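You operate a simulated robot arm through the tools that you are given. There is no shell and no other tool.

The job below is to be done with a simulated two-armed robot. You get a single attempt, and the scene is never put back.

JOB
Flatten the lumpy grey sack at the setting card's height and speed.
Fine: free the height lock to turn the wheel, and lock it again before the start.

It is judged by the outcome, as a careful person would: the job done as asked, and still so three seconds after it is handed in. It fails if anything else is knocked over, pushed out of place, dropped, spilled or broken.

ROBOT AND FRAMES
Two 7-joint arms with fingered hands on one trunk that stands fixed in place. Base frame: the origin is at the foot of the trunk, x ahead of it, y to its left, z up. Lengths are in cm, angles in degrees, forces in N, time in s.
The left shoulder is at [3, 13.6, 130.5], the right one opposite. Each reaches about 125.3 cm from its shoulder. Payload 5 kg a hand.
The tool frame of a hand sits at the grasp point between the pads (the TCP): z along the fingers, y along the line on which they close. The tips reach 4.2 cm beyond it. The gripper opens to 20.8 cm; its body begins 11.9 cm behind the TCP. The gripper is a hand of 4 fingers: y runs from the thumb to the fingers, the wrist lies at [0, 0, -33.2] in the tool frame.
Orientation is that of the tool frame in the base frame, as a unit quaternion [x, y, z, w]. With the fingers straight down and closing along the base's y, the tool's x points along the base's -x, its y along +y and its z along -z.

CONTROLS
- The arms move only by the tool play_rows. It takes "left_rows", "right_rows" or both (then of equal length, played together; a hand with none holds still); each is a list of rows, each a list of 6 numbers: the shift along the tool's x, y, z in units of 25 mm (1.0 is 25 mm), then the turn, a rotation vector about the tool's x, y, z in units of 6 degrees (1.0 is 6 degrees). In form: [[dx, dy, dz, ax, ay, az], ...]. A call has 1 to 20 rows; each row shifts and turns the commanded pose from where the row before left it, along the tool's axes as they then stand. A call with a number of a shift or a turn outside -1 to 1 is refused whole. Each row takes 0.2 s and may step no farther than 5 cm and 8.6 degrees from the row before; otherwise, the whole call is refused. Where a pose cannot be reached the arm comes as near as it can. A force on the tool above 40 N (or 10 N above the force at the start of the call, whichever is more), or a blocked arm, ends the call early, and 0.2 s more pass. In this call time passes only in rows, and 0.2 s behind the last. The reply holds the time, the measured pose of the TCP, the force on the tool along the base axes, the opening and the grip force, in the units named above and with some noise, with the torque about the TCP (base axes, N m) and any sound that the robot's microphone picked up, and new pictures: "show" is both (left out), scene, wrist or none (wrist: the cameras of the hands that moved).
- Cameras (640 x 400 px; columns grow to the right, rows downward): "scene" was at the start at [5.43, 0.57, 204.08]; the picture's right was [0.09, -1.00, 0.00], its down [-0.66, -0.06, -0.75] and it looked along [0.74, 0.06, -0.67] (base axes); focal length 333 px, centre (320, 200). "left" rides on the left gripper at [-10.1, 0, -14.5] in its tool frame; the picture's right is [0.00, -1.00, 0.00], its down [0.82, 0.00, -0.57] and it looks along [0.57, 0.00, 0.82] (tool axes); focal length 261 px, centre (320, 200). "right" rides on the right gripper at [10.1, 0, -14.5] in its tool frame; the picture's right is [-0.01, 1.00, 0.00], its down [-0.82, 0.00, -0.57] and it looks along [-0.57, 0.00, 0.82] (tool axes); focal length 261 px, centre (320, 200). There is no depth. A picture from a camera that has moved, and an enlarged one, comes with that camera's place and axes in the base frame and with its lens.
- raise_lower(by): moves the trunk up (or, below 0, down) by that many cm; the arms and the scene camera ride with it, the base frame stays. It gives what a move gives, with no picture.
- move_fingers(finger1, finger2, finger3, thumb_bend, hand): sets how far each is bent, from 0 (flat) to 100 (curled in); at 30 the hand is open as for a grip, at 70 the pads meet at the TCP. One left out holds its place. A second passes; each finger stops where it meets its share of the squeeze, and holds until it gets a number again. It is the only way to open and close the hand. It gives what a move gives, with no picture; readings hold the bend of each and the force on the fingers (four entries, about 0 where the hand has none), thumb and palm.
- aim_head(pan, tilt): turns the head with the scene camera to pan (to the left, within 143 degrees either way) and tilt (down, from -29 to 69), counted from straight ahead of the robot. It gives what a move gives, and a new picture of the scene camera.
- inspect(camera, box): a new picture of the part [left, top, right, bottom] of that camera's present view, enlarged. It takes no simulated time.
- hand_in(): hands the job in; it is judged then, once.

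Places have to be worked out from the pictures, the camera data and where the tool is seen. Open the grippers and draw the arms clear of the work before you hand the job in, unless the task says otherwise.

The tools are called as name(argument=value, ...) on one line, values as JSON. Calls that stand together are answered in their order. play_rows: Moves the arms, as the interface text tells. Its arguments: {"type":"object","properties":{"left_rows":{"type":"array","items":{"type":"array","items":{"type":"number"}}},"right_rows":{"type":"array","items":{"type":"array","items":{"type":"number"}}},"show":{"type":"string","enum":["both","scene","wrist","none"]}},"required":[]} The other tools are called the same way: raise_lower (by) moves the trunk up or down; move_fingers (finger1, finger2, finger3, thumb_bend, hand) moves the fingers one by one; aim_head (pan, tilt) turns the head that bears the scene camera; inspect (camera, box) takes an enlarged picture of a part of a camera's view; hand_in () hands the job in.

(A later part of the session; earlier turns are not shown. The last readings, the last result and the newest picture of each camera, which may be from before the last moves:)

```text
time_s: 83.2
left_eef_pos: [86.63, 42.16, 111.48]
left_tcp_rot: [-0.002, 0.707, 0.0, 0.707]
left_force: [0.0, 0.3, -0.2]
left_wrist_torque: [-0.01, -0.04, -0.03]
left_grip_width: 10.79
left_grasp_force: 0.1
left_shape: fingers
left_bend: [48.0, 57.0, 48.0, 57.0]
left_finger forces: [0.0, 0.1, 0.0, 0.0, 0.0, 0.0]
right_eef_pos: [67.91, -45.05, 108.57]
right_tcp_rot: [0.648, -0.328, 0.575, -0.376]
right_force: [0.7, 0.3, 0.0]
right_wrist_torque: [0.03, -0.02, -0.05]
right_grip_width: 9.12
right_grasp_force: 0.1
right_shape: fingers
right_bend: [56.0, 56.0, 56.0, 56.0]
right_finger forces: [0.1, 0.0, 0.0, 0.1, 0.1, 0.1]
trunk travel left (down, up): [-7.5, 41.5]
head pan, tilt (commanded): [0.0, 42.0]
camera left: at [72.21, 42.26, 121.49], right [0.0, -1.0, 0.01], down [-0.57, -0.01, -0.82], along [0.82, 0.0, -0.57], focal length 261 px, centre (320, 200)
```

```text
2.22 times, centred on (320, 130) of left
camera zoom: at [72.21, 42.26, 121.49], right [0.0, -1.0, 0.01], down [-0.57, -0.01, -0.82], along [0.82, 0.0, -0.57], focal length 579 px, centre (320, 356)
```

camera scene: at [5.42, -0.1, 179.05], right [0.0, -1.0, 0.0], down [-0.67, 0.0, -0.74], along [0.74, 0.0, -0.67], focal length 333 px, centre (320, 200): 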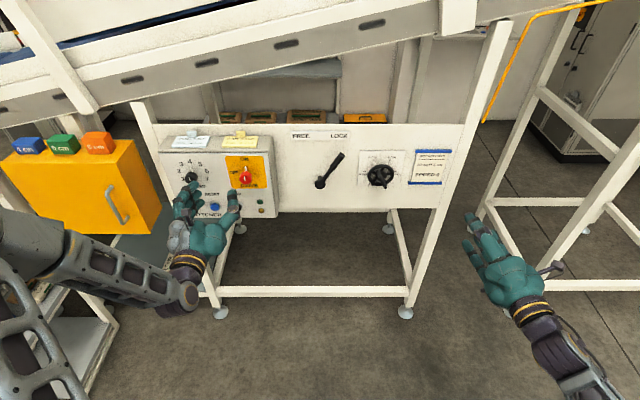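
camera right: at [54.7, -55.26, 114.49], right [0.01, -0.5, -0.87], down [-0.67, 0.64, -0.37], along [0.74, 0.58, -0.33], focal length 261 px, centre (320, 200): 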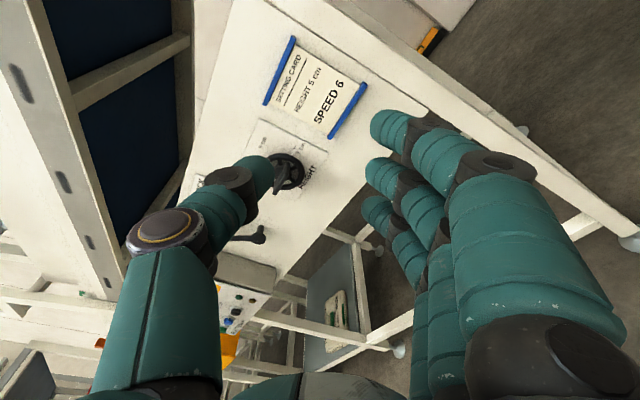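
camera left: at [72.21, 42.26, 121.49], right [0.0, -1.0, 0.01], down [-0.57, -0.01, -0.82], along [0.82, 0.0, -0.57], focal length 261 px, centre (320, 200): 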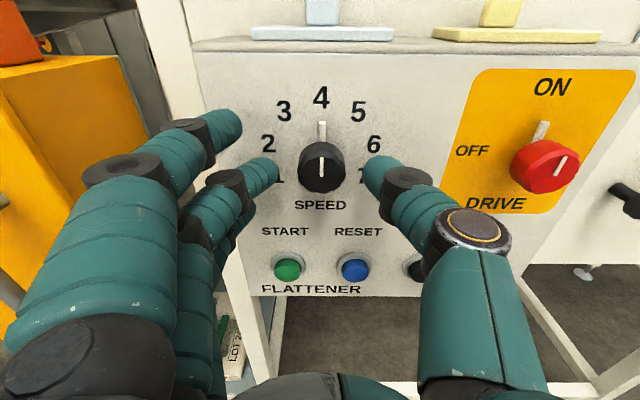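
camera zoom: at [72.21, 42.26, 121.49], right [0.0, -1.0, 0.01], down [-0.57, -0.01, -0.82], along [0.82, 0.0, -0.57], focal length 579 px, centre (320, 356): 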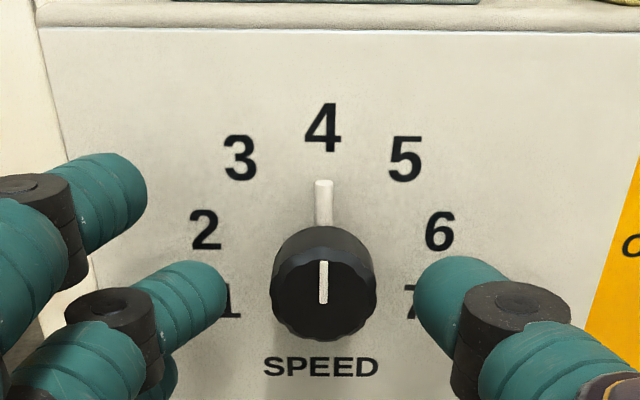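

The knob is centred between middle finger and thumb. I'll move in 3.2 cm, raise the hand slightly and close the pinch.

play_rows(left_rows=[[-0.06, -0.02, 0.64, 0, 0, 0], [-0.06, -0.02, 0.64, 0, 0, 0]], show="none")

move_fingers(hand="left", finger2=70, thumb_bend=70)

inspect(camera="left", box=[0, 0, 640, 400])

```text
time_s: 83.7
left_eef_pos: [88.26, 41.88, 111.63]
left_tcp_rot: [-0.002, 0.707, -0.001, 0.707]
left_force: [-13.7, -0.2, 3.2]
left_wrist_torque: [0.02, -0.2, -0.35]
left_grip_width: 10.82
left_grasp_force: 7.0
left_shape: fingers
left_bend: [48.0, 57.0, 48.0, 57.0]
left_finger forces: [2.3, 0.0, 2.0, 0.1, 9.6, 0.0]
right_eef_pos: [67.74, -45.11, 108.55]
right_tcp_rot: [0.648, -0.328, 0.575, -0.376]
right_force: [1.3, 0.3, -0.9]
right_wrist_torque: [-0.01, -0.08, -0.02]
right_grip_width: 9.08
right_grasp_force: 0.0
right_shape: fingers
right_bend: [56.0, 56.0, 56.0, 56.0]
right_finger forces: [0.0, 0.0, 0.0, 0.1, 0.1, 0.0]
trunk travel left (down, up): [-7.5, 41.5]
head pan, tilt (commanded): [0.0, 42.0]
stopped in row 2 (left hand): the force on the tool passed its limit at 59 N (the readings are from after the stop); the commanded pose is now the measured one
```

```text
time_s: 84.7
left_eef_pos: [88.27, 41.71, 111.48]
left_tcp_rot: [0.0, 0.707, -0.003, 0.707]
left_force: [-9.7, -2.5, -1.4]
left_wrist_torque: [-0.08, 0.02, 1.24]
left_grip_width: 9.12
left_grasp_force: 19.0
left_shape: fingers
left_bend: [48.0, 63.0, 48.0, 66.0]
left_finger forces: [8.6, 10.6, 7.3, 0.1, 13.0, 0.0]
right_eef_pos: [67.69, -45.1, 108.58]
right_tcp_rot: [0.647, -0.328, 0.576, -0.376]
right_force: [0.4, -0.6, -0.2]
right_wrist_torque: [0.01, 0.0, 0.05]
right_grip_width: 9.1
right_grasp_force: 0.1
right_shape: fingers
right_bend: [56.0, 56.0, 56.0, 56.0]
right_finger forces: [0.0, 0.1, 0.0, 0.1, 0.1, 0.0]
trunk travel left (down, up): [-7.5, 41.5]
head pan, tilt (commanded): [0.0, 42.0]
```

```text
1.00 times, centred on (320, 200) of left (not enlarged: the box is as wide or as high as the picture)
camera zoom: at [73.98, 42.01, 121.64], right [0.0, -1.0, 0.01], down [-0.57, -0.01, -0.82], along [0.82, -0.01, -0.57], focal length 261 px, centre (320, 200)
```

zoom: 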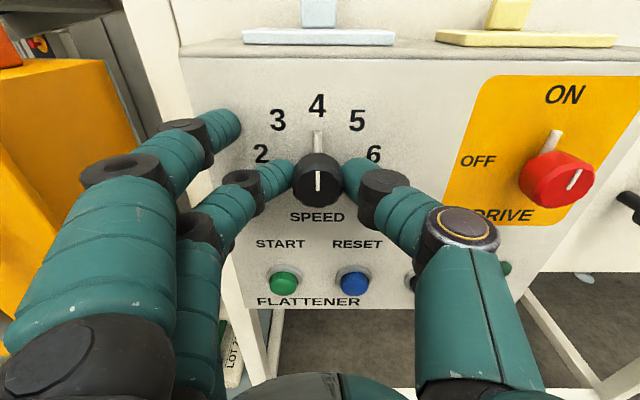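

The fingertips touched the box face sooner than I reckoned: the face is at about x 93, and the stop came at 59 N. Nothing appears displaced. I'll release the pinch, back off, swing the outer fingers out of the way and pinch again just off the face.

move_fingers(hand="left", finger2=57, thumb_bend=57)

play_rows(left_rows=[[0, 0, -0.6, 0, 0, 0]], show="none")

move_fingers(hand="left", finger1=30, finger3=30, finger2=62, thumb_bend=62)

inspect(camera="left", box=[0, 0, 640, 400])

inspect(camera="scene", box=[100, 100, 300, 240])

```text
time_s: 85.7
left_eef_pos: [88.42, 41.85, 111.51]
left_tcp_rot: [0.0, 0.707, -0.001, 0.707]
left_force: [-12.7, 3.7, -2.4]
left_wrist_torque: [0.06, 0.08, -0.07]
left_grip_width: 10.67
left_grasp_force: 6.2
left_shape: fingers
left_bend: [48.0, 56.0, 48.0, 57.0]
left_finger forces: [2.0, 0.0, 1.3, 0.0, 9.4, 0.0]
right_eef_pos: [67.73, -45.06, 108.54]
right_tcp_rot: [0.648, -0.328, 0.576, -0.376]
right_force: [0.5, -0.7, -0.5]
right_wrist_torque: [0.02, -0.01, -0.04]
right_grip_width: 9.09
right_grasp_force: 0.1
right_shape: fingers
right_bend: [56.0, 56.0, 56.0, 56.0]
right_finger forces: [0.0, 0.0, 0.1, 0.0, 0.0, 0.1]
trunk travel left (down, up): [-7.5, 41.5]
head pan, tilt (commanded): [0.0, 42.0]
```

```text
time_s: 86.1
left_eef_pos: [86.89, 41.75, 111.76]
left_tcp_rot: [0.0, 0.706, -0.003, 0.708]
left_force: [0.8, 0.0, -0.6]
left_wrist_torque: [0.02, 0.01, 0.02]
left_grip_width: 11.0
left_grasp_force: 0.0
left_shape: fingers
left_bend: [48.0, 56.0, 48.0, 56.0]
left_finger forces: [0.0, 0.1, 0.1, 0.1, 0.0, 0.1]
right_eef_pos: [67.8, -45.11, 108.6]
right_tcp_rot: [0.648, -0.329, 0.575, -0.376]
right_force: [-1.2, 0.0, 0.2]
right_wrist_torque: [0.0, 0.03, -0.04]
right_grip_width: 9.13
right_grasp_force: 0.1
right_shape: fingers
right_bend: [56.0, 56.0, 56.0, 56.0]
right_finger forces: [0.0, 0.0, 0.1, 0.1, 0.0, 0.1]
trunk travel left (down, up): [-7.5, 41.5]
head pan, tilt (commanded): [0.0, 42.0]
```

```text
time_s: 87.1
left_eef_pos: [86.95, 41.74, 111.54]
left_tcp_rot: [0.0, 0.707, -0.002, 0.707]
left_force: [-0.6, 0.7, -0.9]
left_wrist_torque: [-0.01, 0.03, -0.03]
left_grip_width: 14.15
left_grasp_force: 0.0
left_shape: fingers
left_bend: [30.0, 62.0, 30.0, 62.0]
left_finger forces: [0.1, 0.0, 0.0, 0.0, 0.1, 0.0]
right_eef_pos: [67.81, -44.99, 108.53]
right_tcp_rot: [0.648, -0.329, 0.576, -0.375]
right_force: [-0.8, 0.0, 0.0]
right_wrist_torque: [0.03, 0.01, -0.01]
right_grip_width: 9.1
right_grasp_force: 0.0
right_shape: fingers
right_bend: [56.0, 56.0, 56.0, 56.0]
right_finger forces: [0.0, 0.0, 0.1, 0.0, 0.0, 0.0]
trunk travel left (down, up): [-7.5, 41.5]
head pan, tilt (commanded): [0.0, 42.0]
```

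```text
1.00 times, centred on (320, 200) of left (not enlarged: the box is as wide or as high as the picture)
camera zoom: at [72.52, 42.06, 121.62], right [0.0, -1.0, 0.01], down [-0.57, -0.01, -0.82], along [0.82, -0.01, -0.57], focal length 261 px, centre (320, 200)
```

zoom: 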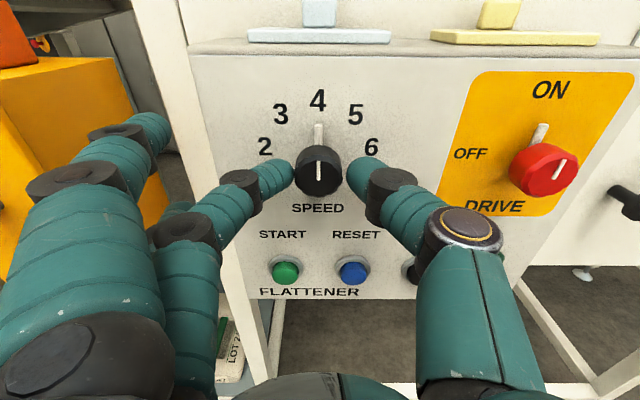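

```text
2.86 times, centred on (200, 170) of scene
camera zoom: at [5.43, -0.16, 179.05], right [0.0, -1.0, 0.0], down [-0.67, 0.0, -0.74], along [0.74, 0.0, -0.67], focal length 952 px, centre (663, 286)
```

zoom: 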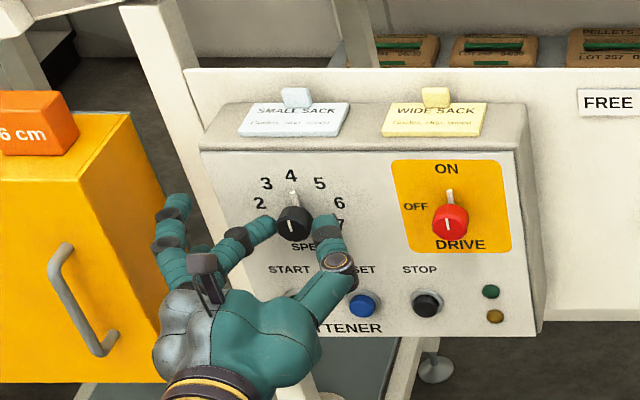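

Nothing has shifted and the knob still points to 4. I'll move in 1 cm and pinch with middle finger and thumb.

play_rows(left_rows=[[0, 0, 0.4, 0, 0, 0]], show="none")

move_fingers(hand="left", finger2=72, thumb_bend=72)

inspect(camera="left", box=[200, 60, 440, 240])

```text
time_s: 87.5
left_eef_pos: [87.96, 41.82, 111.5]
left_tcp_rot: [0.0, 0.708, -0.003, 0.707]
left_force: [-0.7, -0.5, 0.0]
left_wrist_torque: [-0.01, -0.05, -0.04]
left_grip_width: 14.15
left_grasp_force: 0.1
left_shape: fingers
left_bend: [30.0, 62.0, 30.0, 62.0]
left_finger forces: [0.0, 0.0, 0.1, 0.0, 0.0, 0.1]
right_eef_pos: [67.83, -45.03, 108.52]
right_tcp_rot: [0.648, -0.329, 0.575, -0.376]
right_force: [0.0, -0.5, 0.0]
right_wrist_torque: [-0.02, -0.03, -0.02]
right_grip_width: 9.1
right_grasp_force: 0.0
right_shape: fingers
right_bend: [56.0, 56.0, 56.0, 56.0]
right_finger forces: [0.0, 0.0, 0.0, 0.1, 0.0, 0.0]
trunk travel left (down, up): [-7.5, 41.5]
head pan, tilt (commanded): [0.0, 42.0]
```

```text
time_s: 88.5
left_eef_pos: [88.0, 41.64, 111.5]
left_tcp_rot: [-0.001, 0.707, -0.001, 0.707]
left_force: [7.4, -6.8, -0.9]
left_wrist_torque: [0.02, 0.02, 0.03]
left_grip_width: 13.42
left_grasp_force: 13.9
left_shape: fingers
left_bend: [30.0, 63.0, 30.0, 67.0]
left_finger forces: [0.0, 10.4, 0.0, 0.0, 17.2, 0.1]
right_eef_pos: [67.66, -45.2, 108.56]
right_tcp_rot: [0.648, -0.329, 0.575, -0.376]
right_force: [-1.0, -0.2, 0.8]
right_wrist_torque: [0.0, 0.0, -0.01]
right_grip_width: 9.1
right_grasp_force: 0.0
right_shape: fingers
right_bend: [56.0, 56.0, 56.0, 56.0]
right_finger forces: [0.0, 0.0, 0.0, 0.1, 0.0, 0.1]
trunk travel left (down, up): [-7.5, 41.5]
head pan, tilt (commanded): [0.0, 42.0]
```

```text
2.22 times, centred on (320, 150) of left
camera zoom: at [73.59, 41.93, 121.59], right [0.0, -1.0, 0.01], down [-0.57, -0.01, -0.82], along [0.82, -0.01, -0.57], focal length 579 px, centre (320, 311)
```

zoom: 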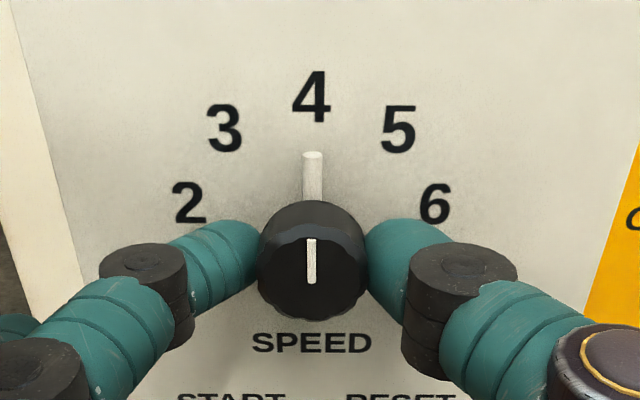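

The knob is pinched firmly. I'll centre the hand slightly and turn 24° clockwise as a first check.

play_rows(left_rows=[[0, 0.1, 0, 0, 0, 0], [0, 0, 0, 0, 0, 1], [0, 0, 0, 0, 0, 1], [0, 0, 0, 0, 0, 1], [0, 0, 0, 0, 0, 1]], show="wrist")

inspect(camera="left", box=[200, 60, 440, 240])

```text
time_s: 89.7
left_eef_pos: [87.95, 42.04, 111.54]
left_tcp_rot: [0.148, 0.692, 0.145, 0.691]
left_force: [2.6, -14.1, -5.7]
left_wrist_torque: [-0.01, 0.12, -0.33]
left_grip_width: 13.61
left_grasp_force: 15.1
left_shape: fingers
left_bend: [30.0, 63.0, 30.0, 67.0]
left_finger forces: [0.0, 7.9, 0.0, 0.0, 22.3, 0.1]
right_eef_pos: [67.74, -45.25, 108.55]
right_tcp_rot: [0.648, -0.329, 0.575, -0.376]
right_force: [0.8, 0.6, -0.1]
right_wrist_torque: [0.02, -0.04, 0.03]
right_grip_width: 9.11
right_grasp_force: 0.0
right_shape: fingers
right_bend: [56.0, 56.0, 56.0, 56.0]
right_finger forces: [0.0, 0.1, 0.0, 0.0, 0.0, 0.1]
trunk travel left (down, up): [-7.5, 41.5]
head pan, tilt (commanded): [0.0, 42.0]
camera left: at [73.6, 38.02, 120.73], right [0.0, -0.92, -0.4], down [-0.57, 0.33, -0.75], along [0.82, 0.23, -0.53], focal length 261 px, centre (320, 200)
```

left: 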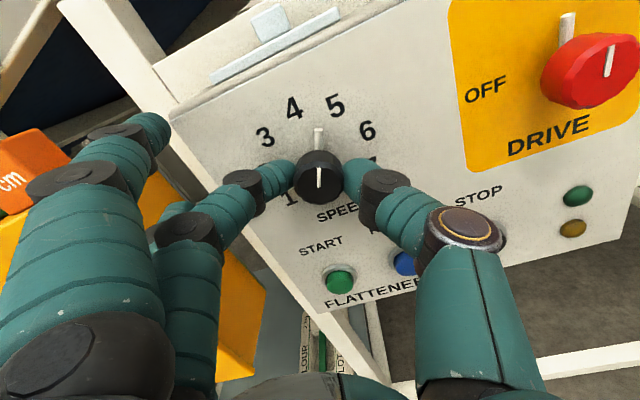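

```text
2.22 times, centred on (320, 150) of left
camera zoom: at [73.6, 38.02, 120.73], right [0.0, -0.92, -0.4], down [-0.57, 0.33, -0.75], along [0.82, 0.23, -0.53], focal length 579 px, centre (320, 311)
```

zoom: 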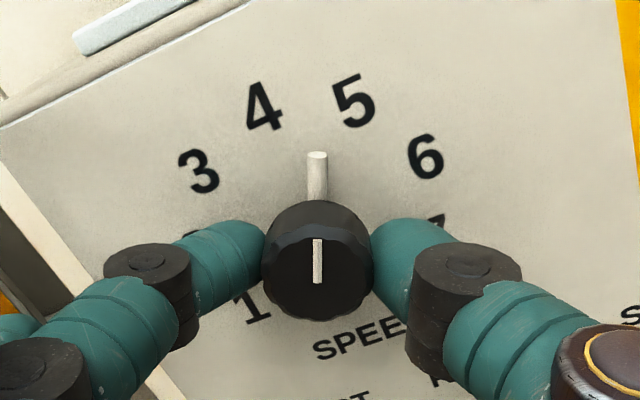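

The knob turns with the hand; the pointer is between 4 and 5. Numerals are 40° apart, so 6 lies 80° from 4: I'll ease the side force and turn 54° more.

play_rows(left_rows=[[0, -0.12, 0, 0, 0, 1], [0, 0, 0, 0, 0, 1], [0, 0, 0, 0, 0, 1], [0, 0, 0, 0, 0, 1], [0, 0, 0, 0, 0, 1], [0, 0, 0, 0, 0, 1], [0, 0, 0, 0, 0, 1], [0, 0, 0, 0, 0, 1], [0, 0, 0, 0, 0, 1], [0, 0, 0, 0, 0, 0.33]], show="wrist")

inspect(camera="left", box=[200, 60, 440, 240])

inspect(camera="scene", box=[140, 110, 290, 230])

```text
time_s: 91.9
left_eef_pos: [87.95, 41.98, 111.38]
left_tcp_rot: [0.454, 0.543, 0.453, 0.542]
left_force: [6.6, 6.2, -4.3]
left_wrist_torque: [0.02, -0.05, 0.25]
left_grip_width: 13.44
left_grasp_force: 13.1
left_shape: fingers
left_bend: [30.0, 63.0, 30.0, 67.0]
left_finger forces: [0.0, 11.3, 0.0, 0.1, 15.3, 0.0]
right_eef_pos: [67.96, -44.96, 108.46]
right_tcp_rot: [0.648, -0.329, 0.575, -0.375]
right_force: [0.1, 0.0, 0.5]
right_wrist_torque: [0.03, 0.02, -0.01]
right_grip_width: 9.08
right_grasp_force: 0.1
right_shape: fingers
right_bend: [56.0, 56.0, 56.0, 56.0]
right_finger forces: [0.1, 0.0, 0.0, 0.0, 0.0, 0.0]
trunk travel left (down, up): [-7.5, 41.5]
head pan, tilt (commanded): [0.0, 42.0]
camera left: at [73.58, 32.16, 113.16], right [0.0, -0.18, -0.98], down [-0.57, 0.81, -0.15], along [0.82, 0.56, -0.1], focal length 261 px, centre (320, 200)
```

left: 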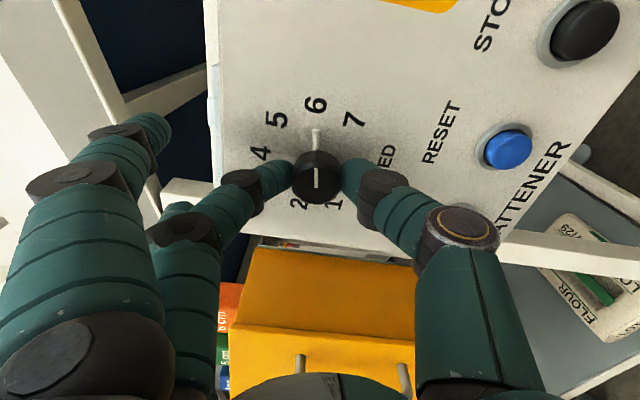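

```text
2.22 times, centred on (320, 150) of left
camera zoom: at [73.58, 32.16, 113.16], right [0.0, -0.18, -0.98], down [-0.57, 0.81, -0.15], along [0.82, 0.56, -0.1], focal length 579 px, centre (320, 311)
```

zoom: 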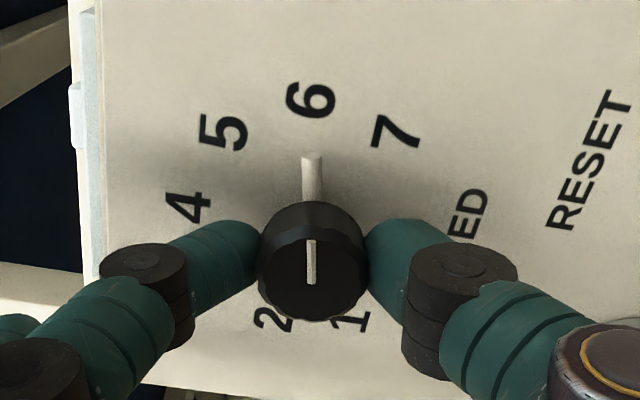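

```text
3.33 times, centred on (215, 170) of scene
camera zoom: at [5.54, -0.07, 179.04], right [0.0, -1.0, 0.0], down [-0.67, 0.0, -0.74], along [0.74, 0.0, -0.67], focal length 1110 px, centre (670, 300)
```

zoom: 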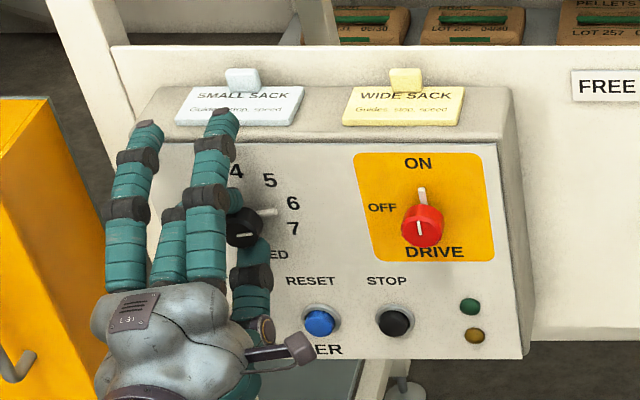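

The pointer now points at 6 (roll 79.8°). I'll release gently and back straight out, keeping clear of the sign on top of the box.

move_fingers(hand="left", finger2=60, thumb_bend=61)

play_rows(left_rows=[[0, 0, -0.5, 0, 0, 0], [0, 0, -0.7, 0, 0, 0], [0, 0, -0.8, 0, 0, 0], [0, 0, -0.8, 0, 0, 0], [0, 0, -0.8, 0, 0, 0]], show="wrist")

inspect(camera="left", box=[220, 50, 440, 220])

```text
time_s: 92.9
left_eef_pos: [87.95, 41.86, 111.32]
left_tcp_rot: [0.453, 0.543, 0.453, 0.543]
left_force: [0.4, 1.0, -0.1]
left_wrist_torque: [0.0, -0.01, -0.03]
left_grip_width: 14.28
left_grasp_force: 0.1
left_shape: fingers
left_bend: [30.0, 60.0, 30.0, 61.0]
left_finger forces: [0.0, 0.0, 0.0, 0.0, 0.1, 0.0]
right_eef_pos: [67.71, -45.09, 108.41]
right_tcp_rot: [0.648, -0.328, 0.575, -0.376]
right_force: [0.1, -0.2, -0.4]
right_wrist_torque: [-0.01, -0.01, 0.02]
right_grip_width: 9.11
right_grasp_force: 0.1
right_shape: fingers
right_bend: [56.0, 56.0, 56.0, 56.0]
right_finger forces: [0.0, 0.1, 0.1, 0.1, 0.0, 0.0]
trunk travel left (down, up): [-7.5, 41.5]
head pan, tilt (commanded): [0.0, 42.0]
```

```text
time_s: 94.1
left_eef_pos: [79.0, 41.92, 111.5]
left_tcp_rot: [0.455, 0.542, 0.452, 0.543]
left_force: [-1.0, 0.4, 0.8]
left_wrist_torque: [0.01, 0.03, 0.02]
left_grip_width: 14.31
left_grasp_force: 0.1
left_shape: fingers
left_bend: [30.0, 60.0, 30.0, 61.0]
left_finger forces: [0.1, 0.1, 0.0, 0.0, 0.1, 0.0]
right_eef_pos: [67.69, -45.15, 108.64]
right_tcp_rot: [0.648, -0.328, 0.575, -0.376]
right_force: [-0.9, 0.6, 0.7]
right_wrist_torque: [-0.01, 0.02, -0.02]
right_grip_width: 9.09
right_grasp_force: 0.0
right_shape: fingers
right_bend: [56.0, 56.0, 56.0, 56.0]
right_finger forces: [0.0, 0.1, 0.1, 0.0, 0.0, 0.0]
trunk travel left (down, up): [-7.5, 41.5]
head pan, tilt (commanded): [0.0, 42.0]
camera left: at [64.5, 32.06, 113.33], right [0.0, -0.18, -0.98], down [-0.57, 0.81, -0.15], along [0.82, 0.56, -0.1], focal length 261 px, centre (320, 200)
```

left: 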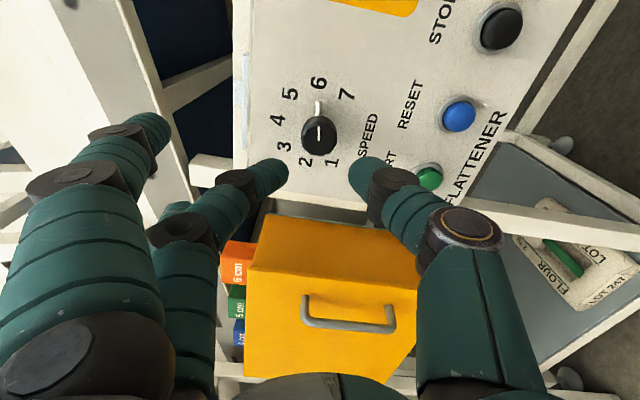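

```text
2.35 times, centred on (330, 135) of left
camera zoom: at [64.5, 32.06, 113.33], right [0.0, -0.18, -0.98], down [-0.57, 0.81, -0.15], along [0.82, 0.56, -0.1], focal length 613 px, centre (296, 353)
```

zoom: 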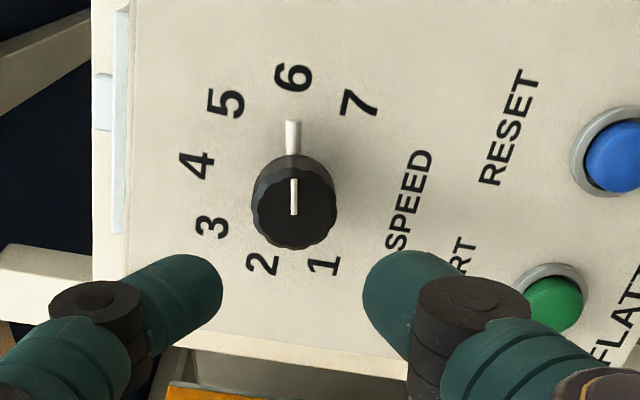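

Speed now reads 6. Before starting, I'll look at the belt, the sack and the outfeed again.

aim_head(pan=-15, tilt=15)

aim_head(pan=35, tilt=15)

```text
time_s: 95.0
left_eef_pos: [78.93, 41.84, 111.45]
left_tcp_rot: [0.454, 0.542, 0.454, 0.543]
left_force: [0.7, 0.4, -0.6]
left_wrist_torque: [-0.04, 0.01, 0.01]
left_grip_width: 14.3
left_grasp_force: 0.0
left_shape: fingers
left_bend: [30.0, 60.0, 30.0, 61.0]
left_finger forces: [0.1, 0.0, 0.1, 0.0, 0.0, 0.1]
right_eef_pos: [67.72, -45.05, 108.45]
right_tcp_rot: [0.648, -0.329, 0.575, -0.375]
right_force: [0.2, -0.3, -0.3]
right_wrist_torque: [0.01, 0.01, -0.01]
right_grip_width: 9.09
right_grasp_force: 0.0
right_shape: fingers
right_bend: [56.0, 56.0, 56.0, 56.0]
right_finger forces: [0.1, 0.0, 0.0, 0.0, 0.0, 0.0]
trunk travel left (down, up): [-7.5, 41.5]
head pan, tilt (commanded): [-15.0, 15.0]
camera scene: at [6.11, -2.58, 183.29], right [-0.26, -0.97, 0.0], down [-0.25, 0.07, -0.97], along [0.93, -0.25, -0.26], focal length 333 px, centre (320, 200)
```

scene: 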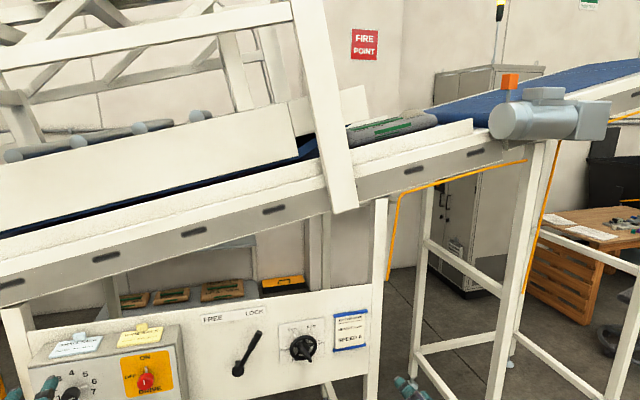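

```text
time_s: 96.2
left_eef_pos: [78.99, 41.94, 111.43]
left_tcp_rot: [0.454, 0.542, 0.453, 0.543]
left_force: [0.0, 0.1, -0.1]
left_wrist_torque: [0.0, 0.02, 0.01]
left_grip_width: 14.3
left_grasp_force: 0.1
left_shape: fingers
left_bend: [30.0, 60.0, 30.0, 61.0]
left_finger forces: [0.1, 0.1, 0.0, 0.1, 0.0, 0.0]
right_eef_pos: [67.8, -45.06, 108.44]
right_tcp_rot: [0.648, -0.328, 0.575, -0.377]
right_force: [-0.4, 0.4, -0.1]
right_wrist_torque: [0.0, 0.03, 0.03]
right_grip_width: 9.09
right_grasp_force: 0.1
right_shape: fingers
right_bend: [56.0, 56.0, 56.0, 56.0]
right_finger forces: [0.0, 0.0, 0.0, 0.0, 0.1, 0.0]
trunk travel left (down, up): [-7.5, 41.5]
head pan, tilt (commanded): [35.0, 15.0]
camera scene: at [4.73, 5.18, 183.3], right [0.57, -0.82, 0.0], down [-0.21, -0.15, -0.97], along [0.79, 0.55, -0.26], focal length 333 px, centre (320, 200)
```

scene: 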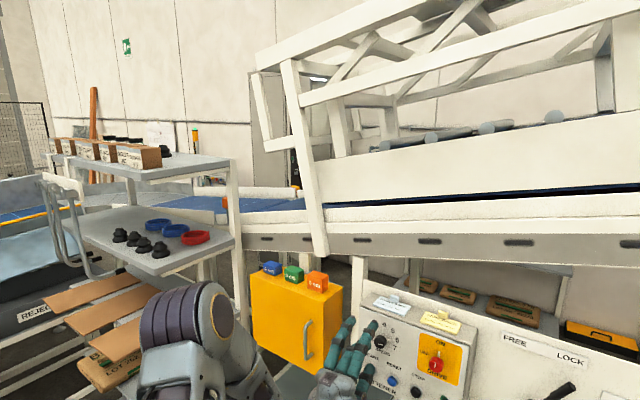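

The sack waits at the feed and the belt and outfeed are clear. I'll close the fingers to a compact point, level the hand and line it up in front of the green START button at about [92, 46, 98].

move_fingers(hand="left", finger1=82, finger2=70, finger3=82, thumb_bend=70)

play_rows(left_rows=[[0, 0, 0, 0, 0, -1], [0, 0, 0, 0, 0, -1], [0, 0, 0, 0, 0, -1], [0, 0, 0, 0, 0, -1], [0, 0, 0, 0, 0, -1], [0, 0, 0, 0, 0, -1], [0, 0, 0, 0, 0, -1], [0, 0, 0, 0, 0, -1], [0, 0, 0, 0, 0, -1], [0, 0, 0, 0, 0, -1], [0, 0, 0, 0, 0, -1], [0, 0, 0, 0, 0, -1], [0, 0, 0, 0, 0, -1], [0, 0, 0, 0, 0, -0.3], [0.9, 0.27, 0, 0, 0, 0], [0.9, 0.27, 0, 0, 0, 0], [0.9, 0.27, 0, 0, 0, 0], [0.9, 0.27, 0, 0, 0, 0], [0.9, 0.27, 0, 0, 0, 0], [0.9, 0.27, 0, 0, 0, 0]], show="wrist")

aim_head(pan=10, tilt=40)

```text
time_s: 97.2
left_eef_pos: [79.01, 41.88, 111.5]
left_tcp_rot: [0.454, 0.542, 0.453, 0.543]
left_force: [-0.3, 0.4, 0.6]
left_wrist_torque: [-0.01, -0.01, 0.01]
left_grip_width: 2.92
left_grasp_force: 0.1
left_shape: fingers
left_bend: [82.0, 70.0, 82.0, 70.0]
left_finger forces: [0.0, 0.1, 0.0, 0.0, 0.0, 0.0]
right_eef_pos: [67.74, -45.1, 108.55]
right_tcp_rot: [0.647, -0.328, 0.576, -0.377]
right_force: [-0.3, 0.1, -0.3]
right_wrist_torque: [0.01, 0.04, -0.01]
right_grip_width: 9.1
right_grasp_force: 0.0
right_shape: fingers
right_bend: [56.0, 56.0, 56.0, 56.0]
right_finger forces: [0.0, 0.0, 0.1, 0.0, 0.1, 0.1]
trunk travel left (down, up): [-7.5, 41.5]
head pan, tilt (commanded): [35.0, 15.0]
```

```text
time_s: 101.4
left_eef_pos: [78.94, 45.77, 97.82]
left_tcp_rot: [0.0, 0.707, -0.001, 0.707]
left_force: [0.2, 0.2, 1.4]
left_wrist_torque: [0.01, 0.03, -0.01]
left_grip_width: 2.91
left_grasp_force: 0.0
left_shape: fingers
left_bend: [82.0, 70.0, 82.0, 70.0]
left_finger forces: [0.0, 0.1, 0.0, 0.1, 0.1, 0.1]
right_eef_pos: [67.82, -44.91, 108.43]
right_tcp_rot: [0.648, -0.328, 0.575, -0.376]
right_force: [0.3, 0.1, 0.2]
right_wrist_torque: [-0.01, 0.04, -0.03]
right_grip_width: 9.08
right_grasp_force: 0.1
right_shape: fingers
right_bend: [56.0, 56.0, 56.0, 56.0]
right_finger forces: [0.1, 0.1, 0.1, 0.0, 0.0, 0.1]
trunk travel left (down, up): [-7.5, 41.5]
head pan, tilt (commanded): [35.0, 15.0]
camera left: at [64.6, 46.06, 107.93], right [0.0, -1.0, 0.01], down [-0.57, 0.0, -0.82], along [0.82, 0.0, -0.57], focal length 261 px, centre (320, 200)
```

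left: 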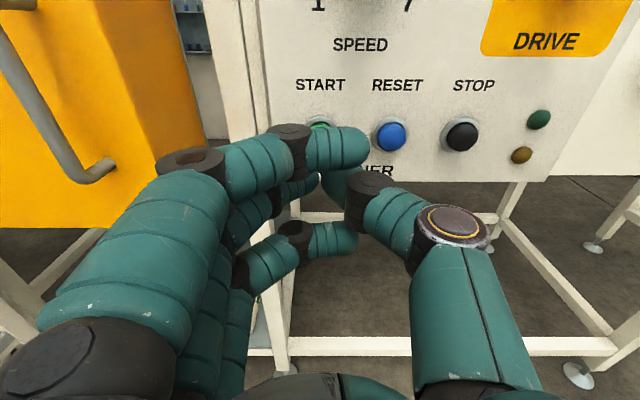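

```text
time_s: 102.3
left_eef_pos: [78.96, 45.87, 97.9]
left_tcp_rot: [0.001, 0.707, -0.001, 0.707]
left_force: [-0.2, 0.1, -0.2]
left_wrist_torque: [0.01, 0.01, -0.01]
left_grip_width: 2.92
left_grasp_force: 0.1
left_shape: fingers
left_bend: [82.0, 70.0, 82.0, 70.0]
left_finger forces: [0.0, 0.0, 0.0, 0.0, 0.0, 0.0]
right_eef_pos: [67.85, -45.07, 108.59]
right_tcp_rot: [0.648, -0.328, 0.576, -0.376]
right_force: [0.6, -0.9, 0.0]
right_wrist_torque: [0.01, -0.02, 0.01]
right_grip_width: 9.08
right_grasp_force: 0.1
right_shape: fingers
right_bend: [56.0, 56.0, 56.0, 56.0]
right_finger forces: [0.1, 0.0, 0.1, 0.0, 0.1, 0.1]
trunk travel left (down, up): [-7.5, 41.5]
head pan, tilt (commanded): [10.0, 40.0]
camera scene: at [5.43, 1.31, 179.35], right [0.17, -0.98, 0.0], down [-0.63, -0.11, -0.77], along [0.75, 0.13, -0.64], focal length 333 px, centre (320, 200)
```

scene: 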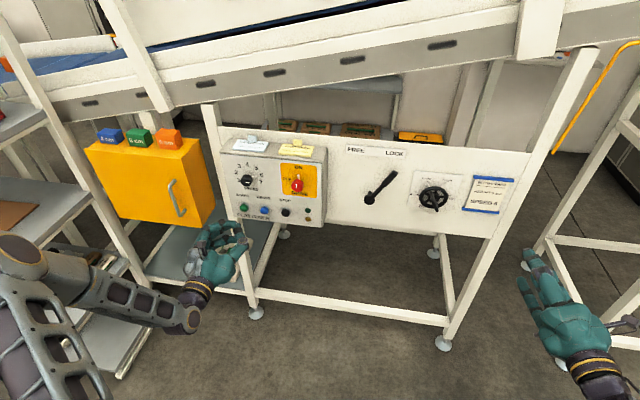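

The hand is aligned with START. I'll do one last check of the settings before pressing.

inspect(camera="scene", box=[210, 125, 530, 245])

inspect(camera="scene", box=[215, 130, 330, 230])

```text
2.00 times, centred on (370, 185) of scene
camera zoom: at [5.43, 1.31, 179.35], right [0.17, -0.98, 0.0], down [-0.63, -0.11, -0.77], along [0.75, 0.13, -0.64], focal length 666 px, centre (220, 230)
```

zoom: 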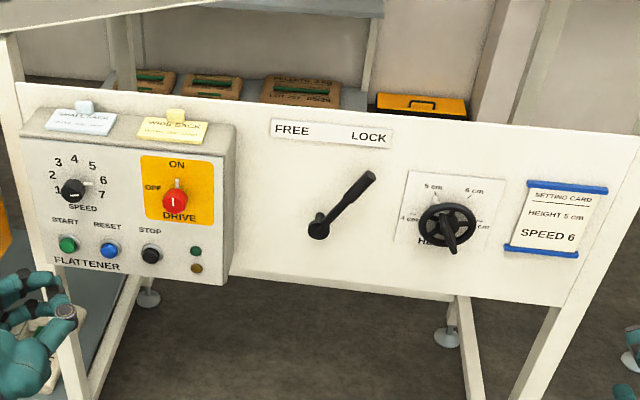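

```text
4.00 times, centred on (272, 180) of scene
camera zoom: at [5.43, 1.31, 179.35], right [0.17, -0.98, 0.0], down [-0.63, -0.11, -0.77], along [0.75, 0.13, -0.64], focal length 1332 px, centre (510, 280)
```

zoom: 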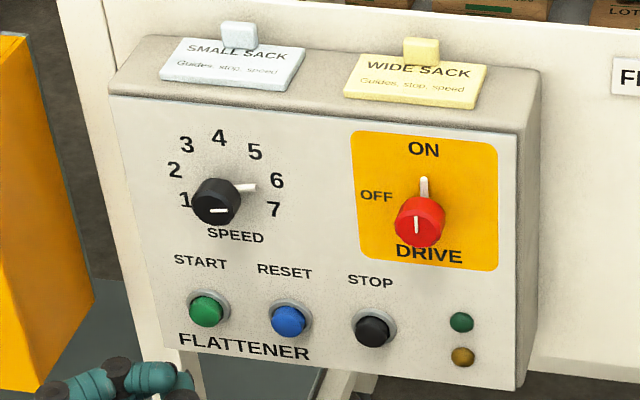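

All settings match: locked, 5 cm, speed 6, drive ON. I'll approach the START button to within about 2 cm.

play_rows(left_rows=[[-0.1, 0, 0.9, 0, 0, 0], [0, 0, 0.9, 0, 0, 0], [0, 0, 0.9, 0, 0, 0]])

inspect(camera="scene", box=[180, 130, 330, 260])

```text
time_s: 103.1
left_eef_pos: [85.59, 45.89, 98.18]
left_tcp_rot: [0.0, 0.708, 0.0, 0.707]
left_force: [0.3, -0.3, 0.0]
left_wrist_torque: [0.03, -0.03, -0.02]
left_grip_width: 2.91
left_grasp_force: 0.0
left_shape: fingers
left_bend: [82.0, 70.0, 82.0, 70.0]
left_finger forces: [0.0, 0.1, 0.0, 0.1, 0.0, 0.0]
right_eef_pos: [67.87, -44.97, 108.49]
right_tcp_rot: [0.647, -0.329, 0.576, -0.376]
right_force: [-0.1, 0.2, -0.4]
right_wrist_torque: [0.0, -0.03, 0.04]
right_grip_width: 9.08
right_grasp_force: 0.1
right_shape: fingers
right_bend: [56.0, 56.0, 56.0, 56.0]
right_finger forces: [0.0, 0.1, 0.0, 0.0, 0.1, 0.0]
trunk travel left (down, up): [-7.5, 41.5]
head pan, tilt (commanded): [10.0, 40.0]
camera scene: at [5.49, 1.31, 179.33], right [0.17, -0.98, 0.0], down [-0.63, -0.11, -0.77], along [0.75, 0.13, -0.64], focal length 333 px, centre (320, 200)
camera left: at [71.3, 46.03, 108.28], right [0.0, -1.0, 0.01], down [-0.57, 0.0, -0.82], along [0.82, 0.0, -0.57], focal length 261 px, centre (320, 200)
```

scene: 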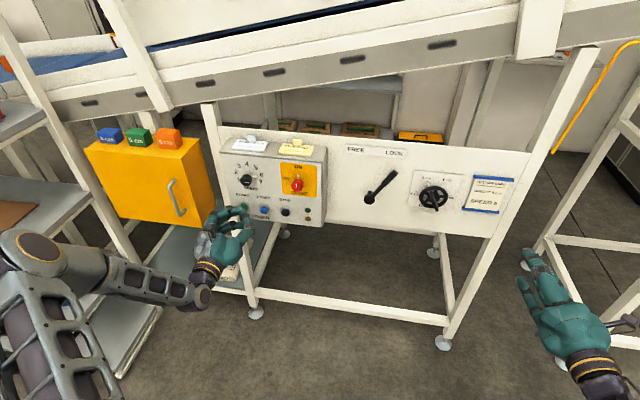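
left: 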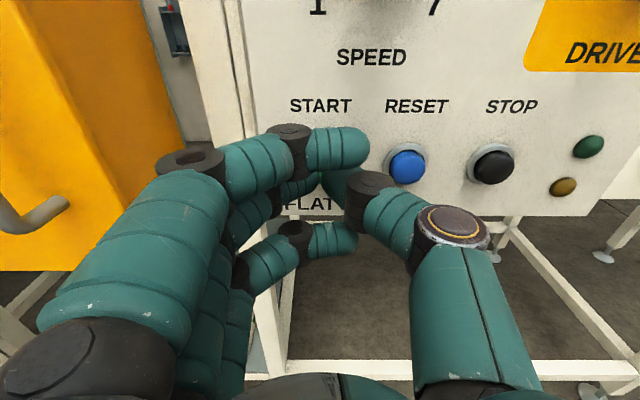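

```text
3.08 times, centred on (255, 195) of scene
camera zoom: at [5.49, 1.31, 179.33], right [0.17, -0.98, 0.0], down [-0.63, -0.11, -0.77], along [0.75, 0.13, -0.64], focal length 1025 px, centre (520, 215)
```

zoom: 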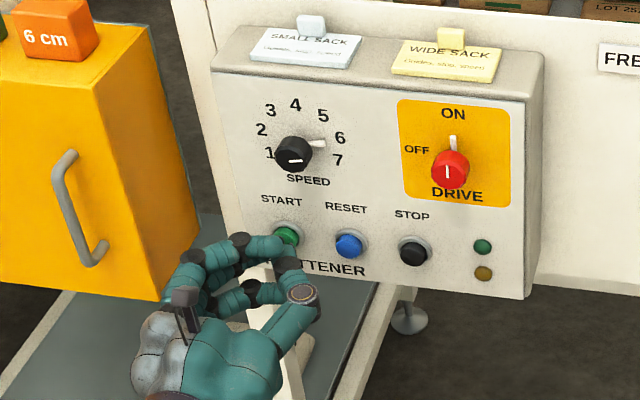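

The fingertip pair is just before the button. I'll advance slowly in 5 mm steps and watch the force.

play_rows(left_rows=[[0, 0, 0.2, 0, 0, 0], [0, 0, 0.2, 0, 0, 0], [0, 0, 0.2, 0, 0, 0], [0, 0, 0.2, 0, 0, 0]], show="wrist")

```text
time_s: 104.1
left_eef_pos: [87.52, 45.92, 98.2]
left_tcp_rot: [0.001, 0.707, -0.001, 0.708]
left_force: [-1.7, -0.3, 0.9]
left_wrist_torque: [-0.01, -0.01, 0.01]
left_grip_width: 2.91
left_grasp_force: 0.8
left_shape: fingers
left_bend: [82.0, 70.0, 82.0, 70.0]
left_finger forces: [0.0, 1.0, 0.0, 0.0, 0.1, 0.0]
right_eef_pos: [67.78, -45.14, 108.5]
right_tcp_rot: [0.648, -0.328, 0.575, -0.376]
right_force: [0.8, -0.2, -0.4]
right_wrist_torque: [0.0, 0.0, 0.02]
right_grip_width: 9.1
right_grasp_force: 0.2
right_shape: fingers
right_bend: [56.0, 56.0, 56.0, 56.0]
right_finger forces: [0.1, 0.0, 0.0, 0.0, 0.1, 0.0]
trunk travel left (down, up): [-7.5, 41.5]
head pan, tilt (commanded): [10.0, 40.0]
camera left: at [73.3, 46.08, 108.27], right [0.0, -1.0, 0.01], down [-0.57, 0.0, -0.82], along [0.82, 0.0, -0.57], focal length 261 px, centre (320, 200)
```

left: 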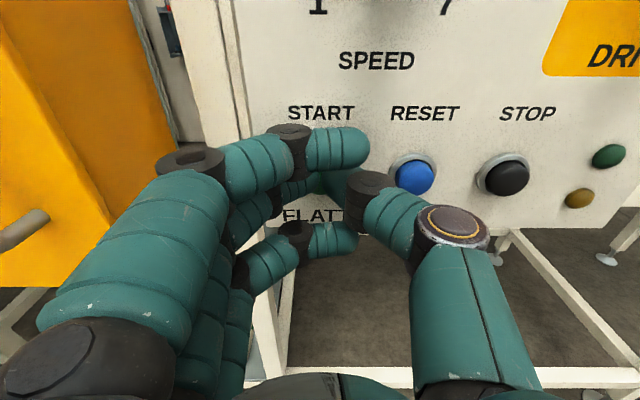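

The middle finger just touches the button (about 1 N). I'll press in another 8 mm and then release.

play_rows(left_rows=[[0, 0, 0.16, 0, 0, 0], [0, 0, 0.16, 0, 0, 0]], show="scene")

```text
time_s: 104.7
left_eef_pos: [88.46, 46.0, 98.23]
left_tcp_rot: [0.0, 0.707, 0.0, 0.707]
left_force: [-8.9, 2.3, 2.7]
left_wrist_torque: [0.03, -0.01, 0.16]
left_grip_width: 2.94
left_grasp_force: 5.4
left_shape: fingers
left_bend: [82.0, 71.0, 82.0, 70.0]
left_finger forces: [0.0, 9.8, 0.0, 0.0, 0.0, 0.0]
right_eef_pos: [67.65, -45.03, 108.64]
right_tcp_rot: [0.648, -0.328, 0.576, -0.376]
right_force: [-0.2, 0.7, 0.1]
right_wrist_torque: [-0.03, 0.0, -0.03]
right_grip_width: 9.09
right_grasp_force: 0.0
right_shape: fingers
right_bend: [56.0, 56.0, 56.0, 56.0]
right_finger forces: [0.1, 0.0, 0.0, 0.0, 0.0, 0.0]
trunk travel left (down, up): [-7.5, 41.5]
head pan, tilt (commanded): [10.0, 40.0]
heard: click
camera scene: at [5.32, 1.34, 179.35], right [0.17, -0.98, 0.0], down [-0.63, -0.11, -0.77], along [0.75, 0.13, -0.64], focal length 333 px, centre (320, 200)
```

scene: 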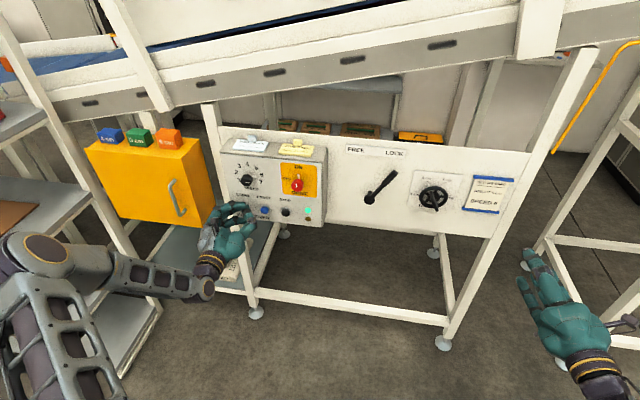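

A click was heard and the green lamp lit up: the machine is running. I'll back the hand off the button and watch the sack.

play_rows(left_rows=[[0, 0, -0.4, 0, 0, 0], [0, 0, -0.6, 0, 0, 0], [0, 0, -0.8, 0, 0, 0]], show="none")

aim_head(pan=0, tilt=15)

```text
time_s: 105.5
left_eef_pos: [83.88, 45.87, 98.25]
left_tcp_rot: [0.0, 0.707, 0.001, 0.707]
left_force: [-0.3, 0.9, -0.3]
left_wrist_torque: [-0.03, 0.01, 0.05]
left_grip_width: 2.91
left_grasp_force: 0.0
left_shape: fingers
left_bend: [82.0, 70.0, 82.0, 70.0]
left_finger forces: [0.1, 0.1, 0.0, 0.0, 0.0, 0.1]
right_eef_pos: [67.67, -45.12, 108.62]
right_tcp_rot: [0.647, -0.329, 0.576, -0.377]
right_force: [-0.6, -0.7, 0.3]
right_wrist_torque: [0.01, 0.06, -0.02]
right_grip_width: 9.11
right_grasp_force: 0.0
right_shape: fingers
right_bend: [56.0, 56.0, 56.0, 56.0]
right_finger forces: [0.0, 0.1, 0.0, 0.0, 0.1, 0.0]
trunk travel left (down, up): [-7.5, 41.5]
head pan, tilt (commanded): [10.0, 40.0]
```

```text
time_s: 106.4
left_eef_pos: [83.93, 45.93, 98.23]
left_tcp_rot: [0.0, 0.707, 0.0, 0.707]
left_force: [0.0, 0.1, 0.0]
left_wrist_torque: [0.0, 0.02, 0.0]
left_grip_width: 2.91
left_grasp_force: 0.0
left_shape: fingers
left_bend: [82.0, 70.0, 82.0, 70.0]
left_finger forces: [0.0, 0.1, 0.0, 0.1, 0.1, 0.0]
right_eef_pos: [67.79, -45.04, 108.52]
right_tcp_rot: [0.648, -0.328, 0.575, -0.376]
right_force: [0.7, -0.5, -0.1]
right_wrist_torque: [-0.01, -0.04, 0.01]
right_grip_width: 9.09
right_grasp_force: 0.1
right_shape: fingers
right_bend: [56.0, 56.0, 56.0, 56.0]
right_finger forces: [0.0, 0.0, 0.0, 0.0, 0.1, 0.1]
trunk travel left (down, up): [-7.5, 41.5]
head pan, tilt (commanded): [0.0, 15.0]
camera scene: at [6.42, -0.16, 183.29], right [0.0, -1.0, 0.0], down [-0.26, 0.0, -0.97], along [0.97, 0.0, -0.26], focal length 333 px, centre (320, 200)
```

scene: 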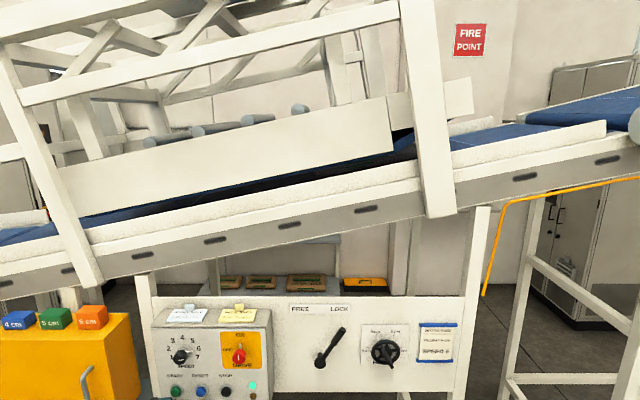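

The sack has entered the flattener. I'll turn the head to the outfeed on the left to watch it come out.

aim_head(pan=30, tilt=15)

```text
time_s: 107.3
left_eef_pos: [83.94, 45.98, 98.16]
left_tcp_rot: [0.0, 0.707, -0.001, 0.707]
left_force: [-0.5, 0.1, -0.3]
left_wrist_torque: [0.0, 0.01, -0.03]
left_grip_width: 2.94
left_grasp_force: 0.1
left_shape: fingers
left_bend: [82.0, 70.0, 82.0, 70.0]
left_finger forces: [0.1, 0.0, 0.1, 0.0, 0.1, 0.0]
right_eef_pos: [67.83, -45.06, 108.54]
right_tcp_rot: [0.648, -0.329, 0.576, -0.376]
right_force: [0.3, -0.4, -0.4]
right_wrist_torque: [0.01, -0.01, -0.02]
right_grip_width: 9.15
right_grasp_force: 0.0
right_shape: fingers
right_bend: [56.0, 56.0, 56.0, 56.0]
right_finger forces: [0.0, 0.1, 0.0, 0.1, 0.0, 0.1]
trunk travel left (down, up): [-7.5, 41.5]
head pan, tilt (commanded): [30.0, 15.0]
camera scene: at [5.17, 4.5, 183.3], right [0.5, -0.87, 0.0], down [-0.22, -0.13, -0.97], along [0.84, 0.48, -0.26], focal length 333 px, centre (320, 200)
```

scene: 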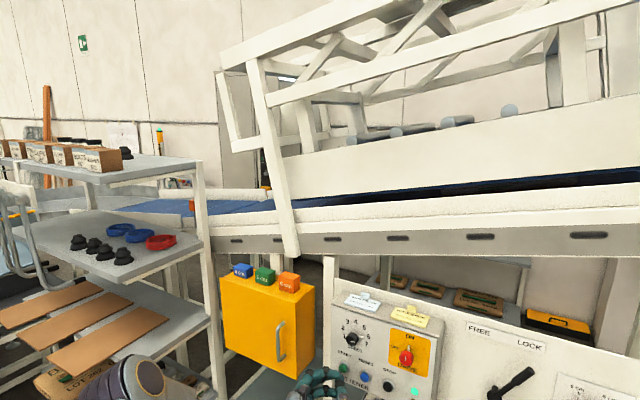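

The sack isn't out yet. I'll back the left hand off further, which also lets time pass.

play_rows(left_rows=[[0, 0, -0.5, 0, 0, 0], [0, 0, -0.5, 0, 0, 0], [0, 0, -0.5, 0, 0, 0], [0, 0, -0.5, 0, 0, 0], [0, 0, -0.5, 0, 0, 0], [0, 0, -0.5, 0, 0, 0]], show="scene")

```text
time_s: 108.7
left_eef_pos: [76.47, 45.76, 98.16]
left_tcp_rot: [0.001, 0.707, -0.001, 0.707]
left_force: [0.4, 0.7, 0.5]
left_wrist_torque: [-0.01, 0.03, 0.01]
left_grip_width: 2.92
left_grasp_force: 0.1
left_shape: fingers
left_bend: [82.0, 70.0, 82.0, 70.0]
left_finger forces: [0.0, 0.1, 0.0, 0.0, 0.1, 0.0]
right_eef_pos: [67.82, -45.11, 108.5]
right_tcp_rot: [0.648, -0.328, 0.575, -0.377]
right_force: [-0.8, -0.5, 0.0]
right_wrist_torque: [-0.02, 0.03, 0.0]
right_grip_width: 9.09
right_grasp_force: 0.0
right_shape: fingers
right_bend: [56.0, 56.0, 56.0, 56.0]
right_finger forces: [0.1, 0.1, 0.1, 0.1, 0.0, 0.0]
trunk travel left (down, up): [-7.5, 41.5]
head pan, tilt (commanded): [30.0, 15.0]
camera scene: at [5.14, 4.51, 183.3], right [0.5, -0.87, 0.0], down [-0.22, -0.13, -0.97], along [0.84, 0.48, -0.26], focal length 333 px, centre (320, 200)
```

scene: 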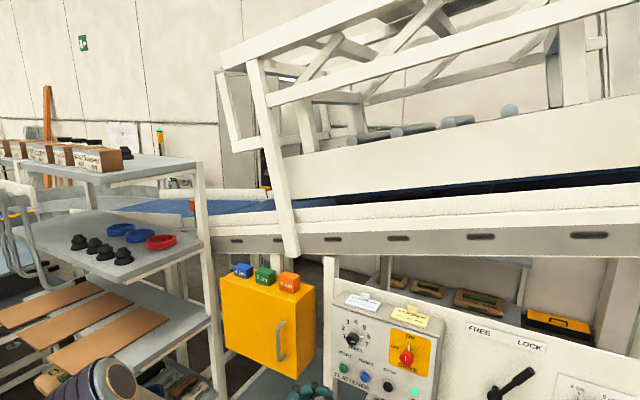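

Still inside. I'll wait a little longer, looking at the belt gap.

play_rows(left_rows=[[0, 0, 0, 0, 0, 0], [0, 0, 0, 0, 0, 0], [0, 0, 0, 0, 0, 0], [0, 0, 0, 0, 0, 0], [0, 0, 0, 0, 0, 0], [0, 0, 0, 0, 0, 0], [0, 0, 0, 0, 0, 0]], show="scene")

inspect(camera="scene", box=[150, 130, 640, 260])

```text
time_s: 110.3
left_eef_pos: [76.44, 45.95, 98.29]
left_tcp_rot: [0.0, 0.708, -0.001, 0.707]
left_force: [0.5, -0.5, 0.2]
left_wrist_torque: [0.02, -0.01, -0.05]
left_grip_width: 2.93
left_grasp_force: 0.1
left_shape: fingers
left_bend: [82.0, 70.0, 82.0, 70.0]
left_finger forces: [0.1, 0.0, 0.0, 0.1, 0.1, 0.0]
right_eef_pos: [67.77, -45.02, 108.58]
right_tcp_rot: [0.648, -0.328, 0.575, -0.377]
right_force: [-0.4, -0.1, -1.1]
right_wrist_torque: [0.0, -0.02, 0.0]
right_grip_width: 9.11
right_grasp_force: 0.0
right_shape: fingers
right_bend: [56.0, 56.0, 56.0, 56.0]
right_finger forces: [0.1, 0.0, 0.0, 0.0, 0.0, 0.0]
trunk travel left (down, up): [-7.5, 41.5]
head pan, tilt (commanded): [30.0, 15.0]
camera scene: at [5.16, 4.51, 183.3], right [0.5, -0.87, 0.0], down [-0.22, -0.13, -0.97], along [0.84, 0.48, -0.26], focal length 333 px, centre (320, 200)
```

scene: 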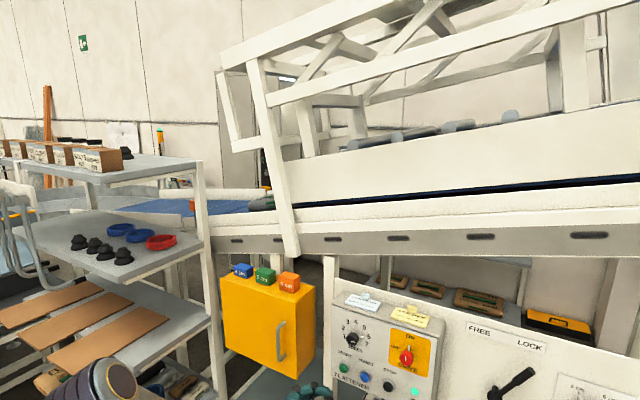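

```text
1.31 times, centred on (395, 195) of scene
camera zoom: at [5.16, 4.51, 183.3], right [0.5, -0.87, 0.0], down [-0.22, -0.13, -0.97], along [0.84, 0.48, -0.26], focal length 435 px, centre (222, 206)
```

zoom: 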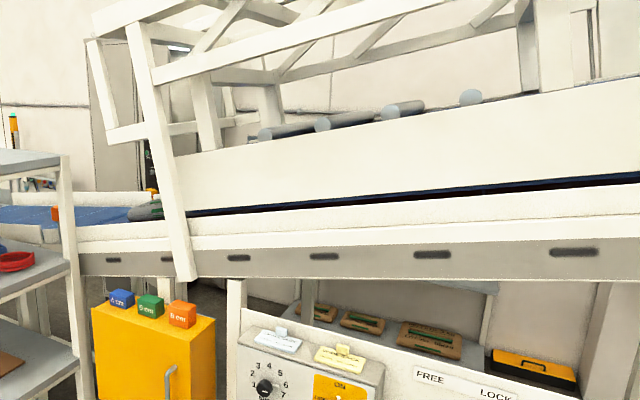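

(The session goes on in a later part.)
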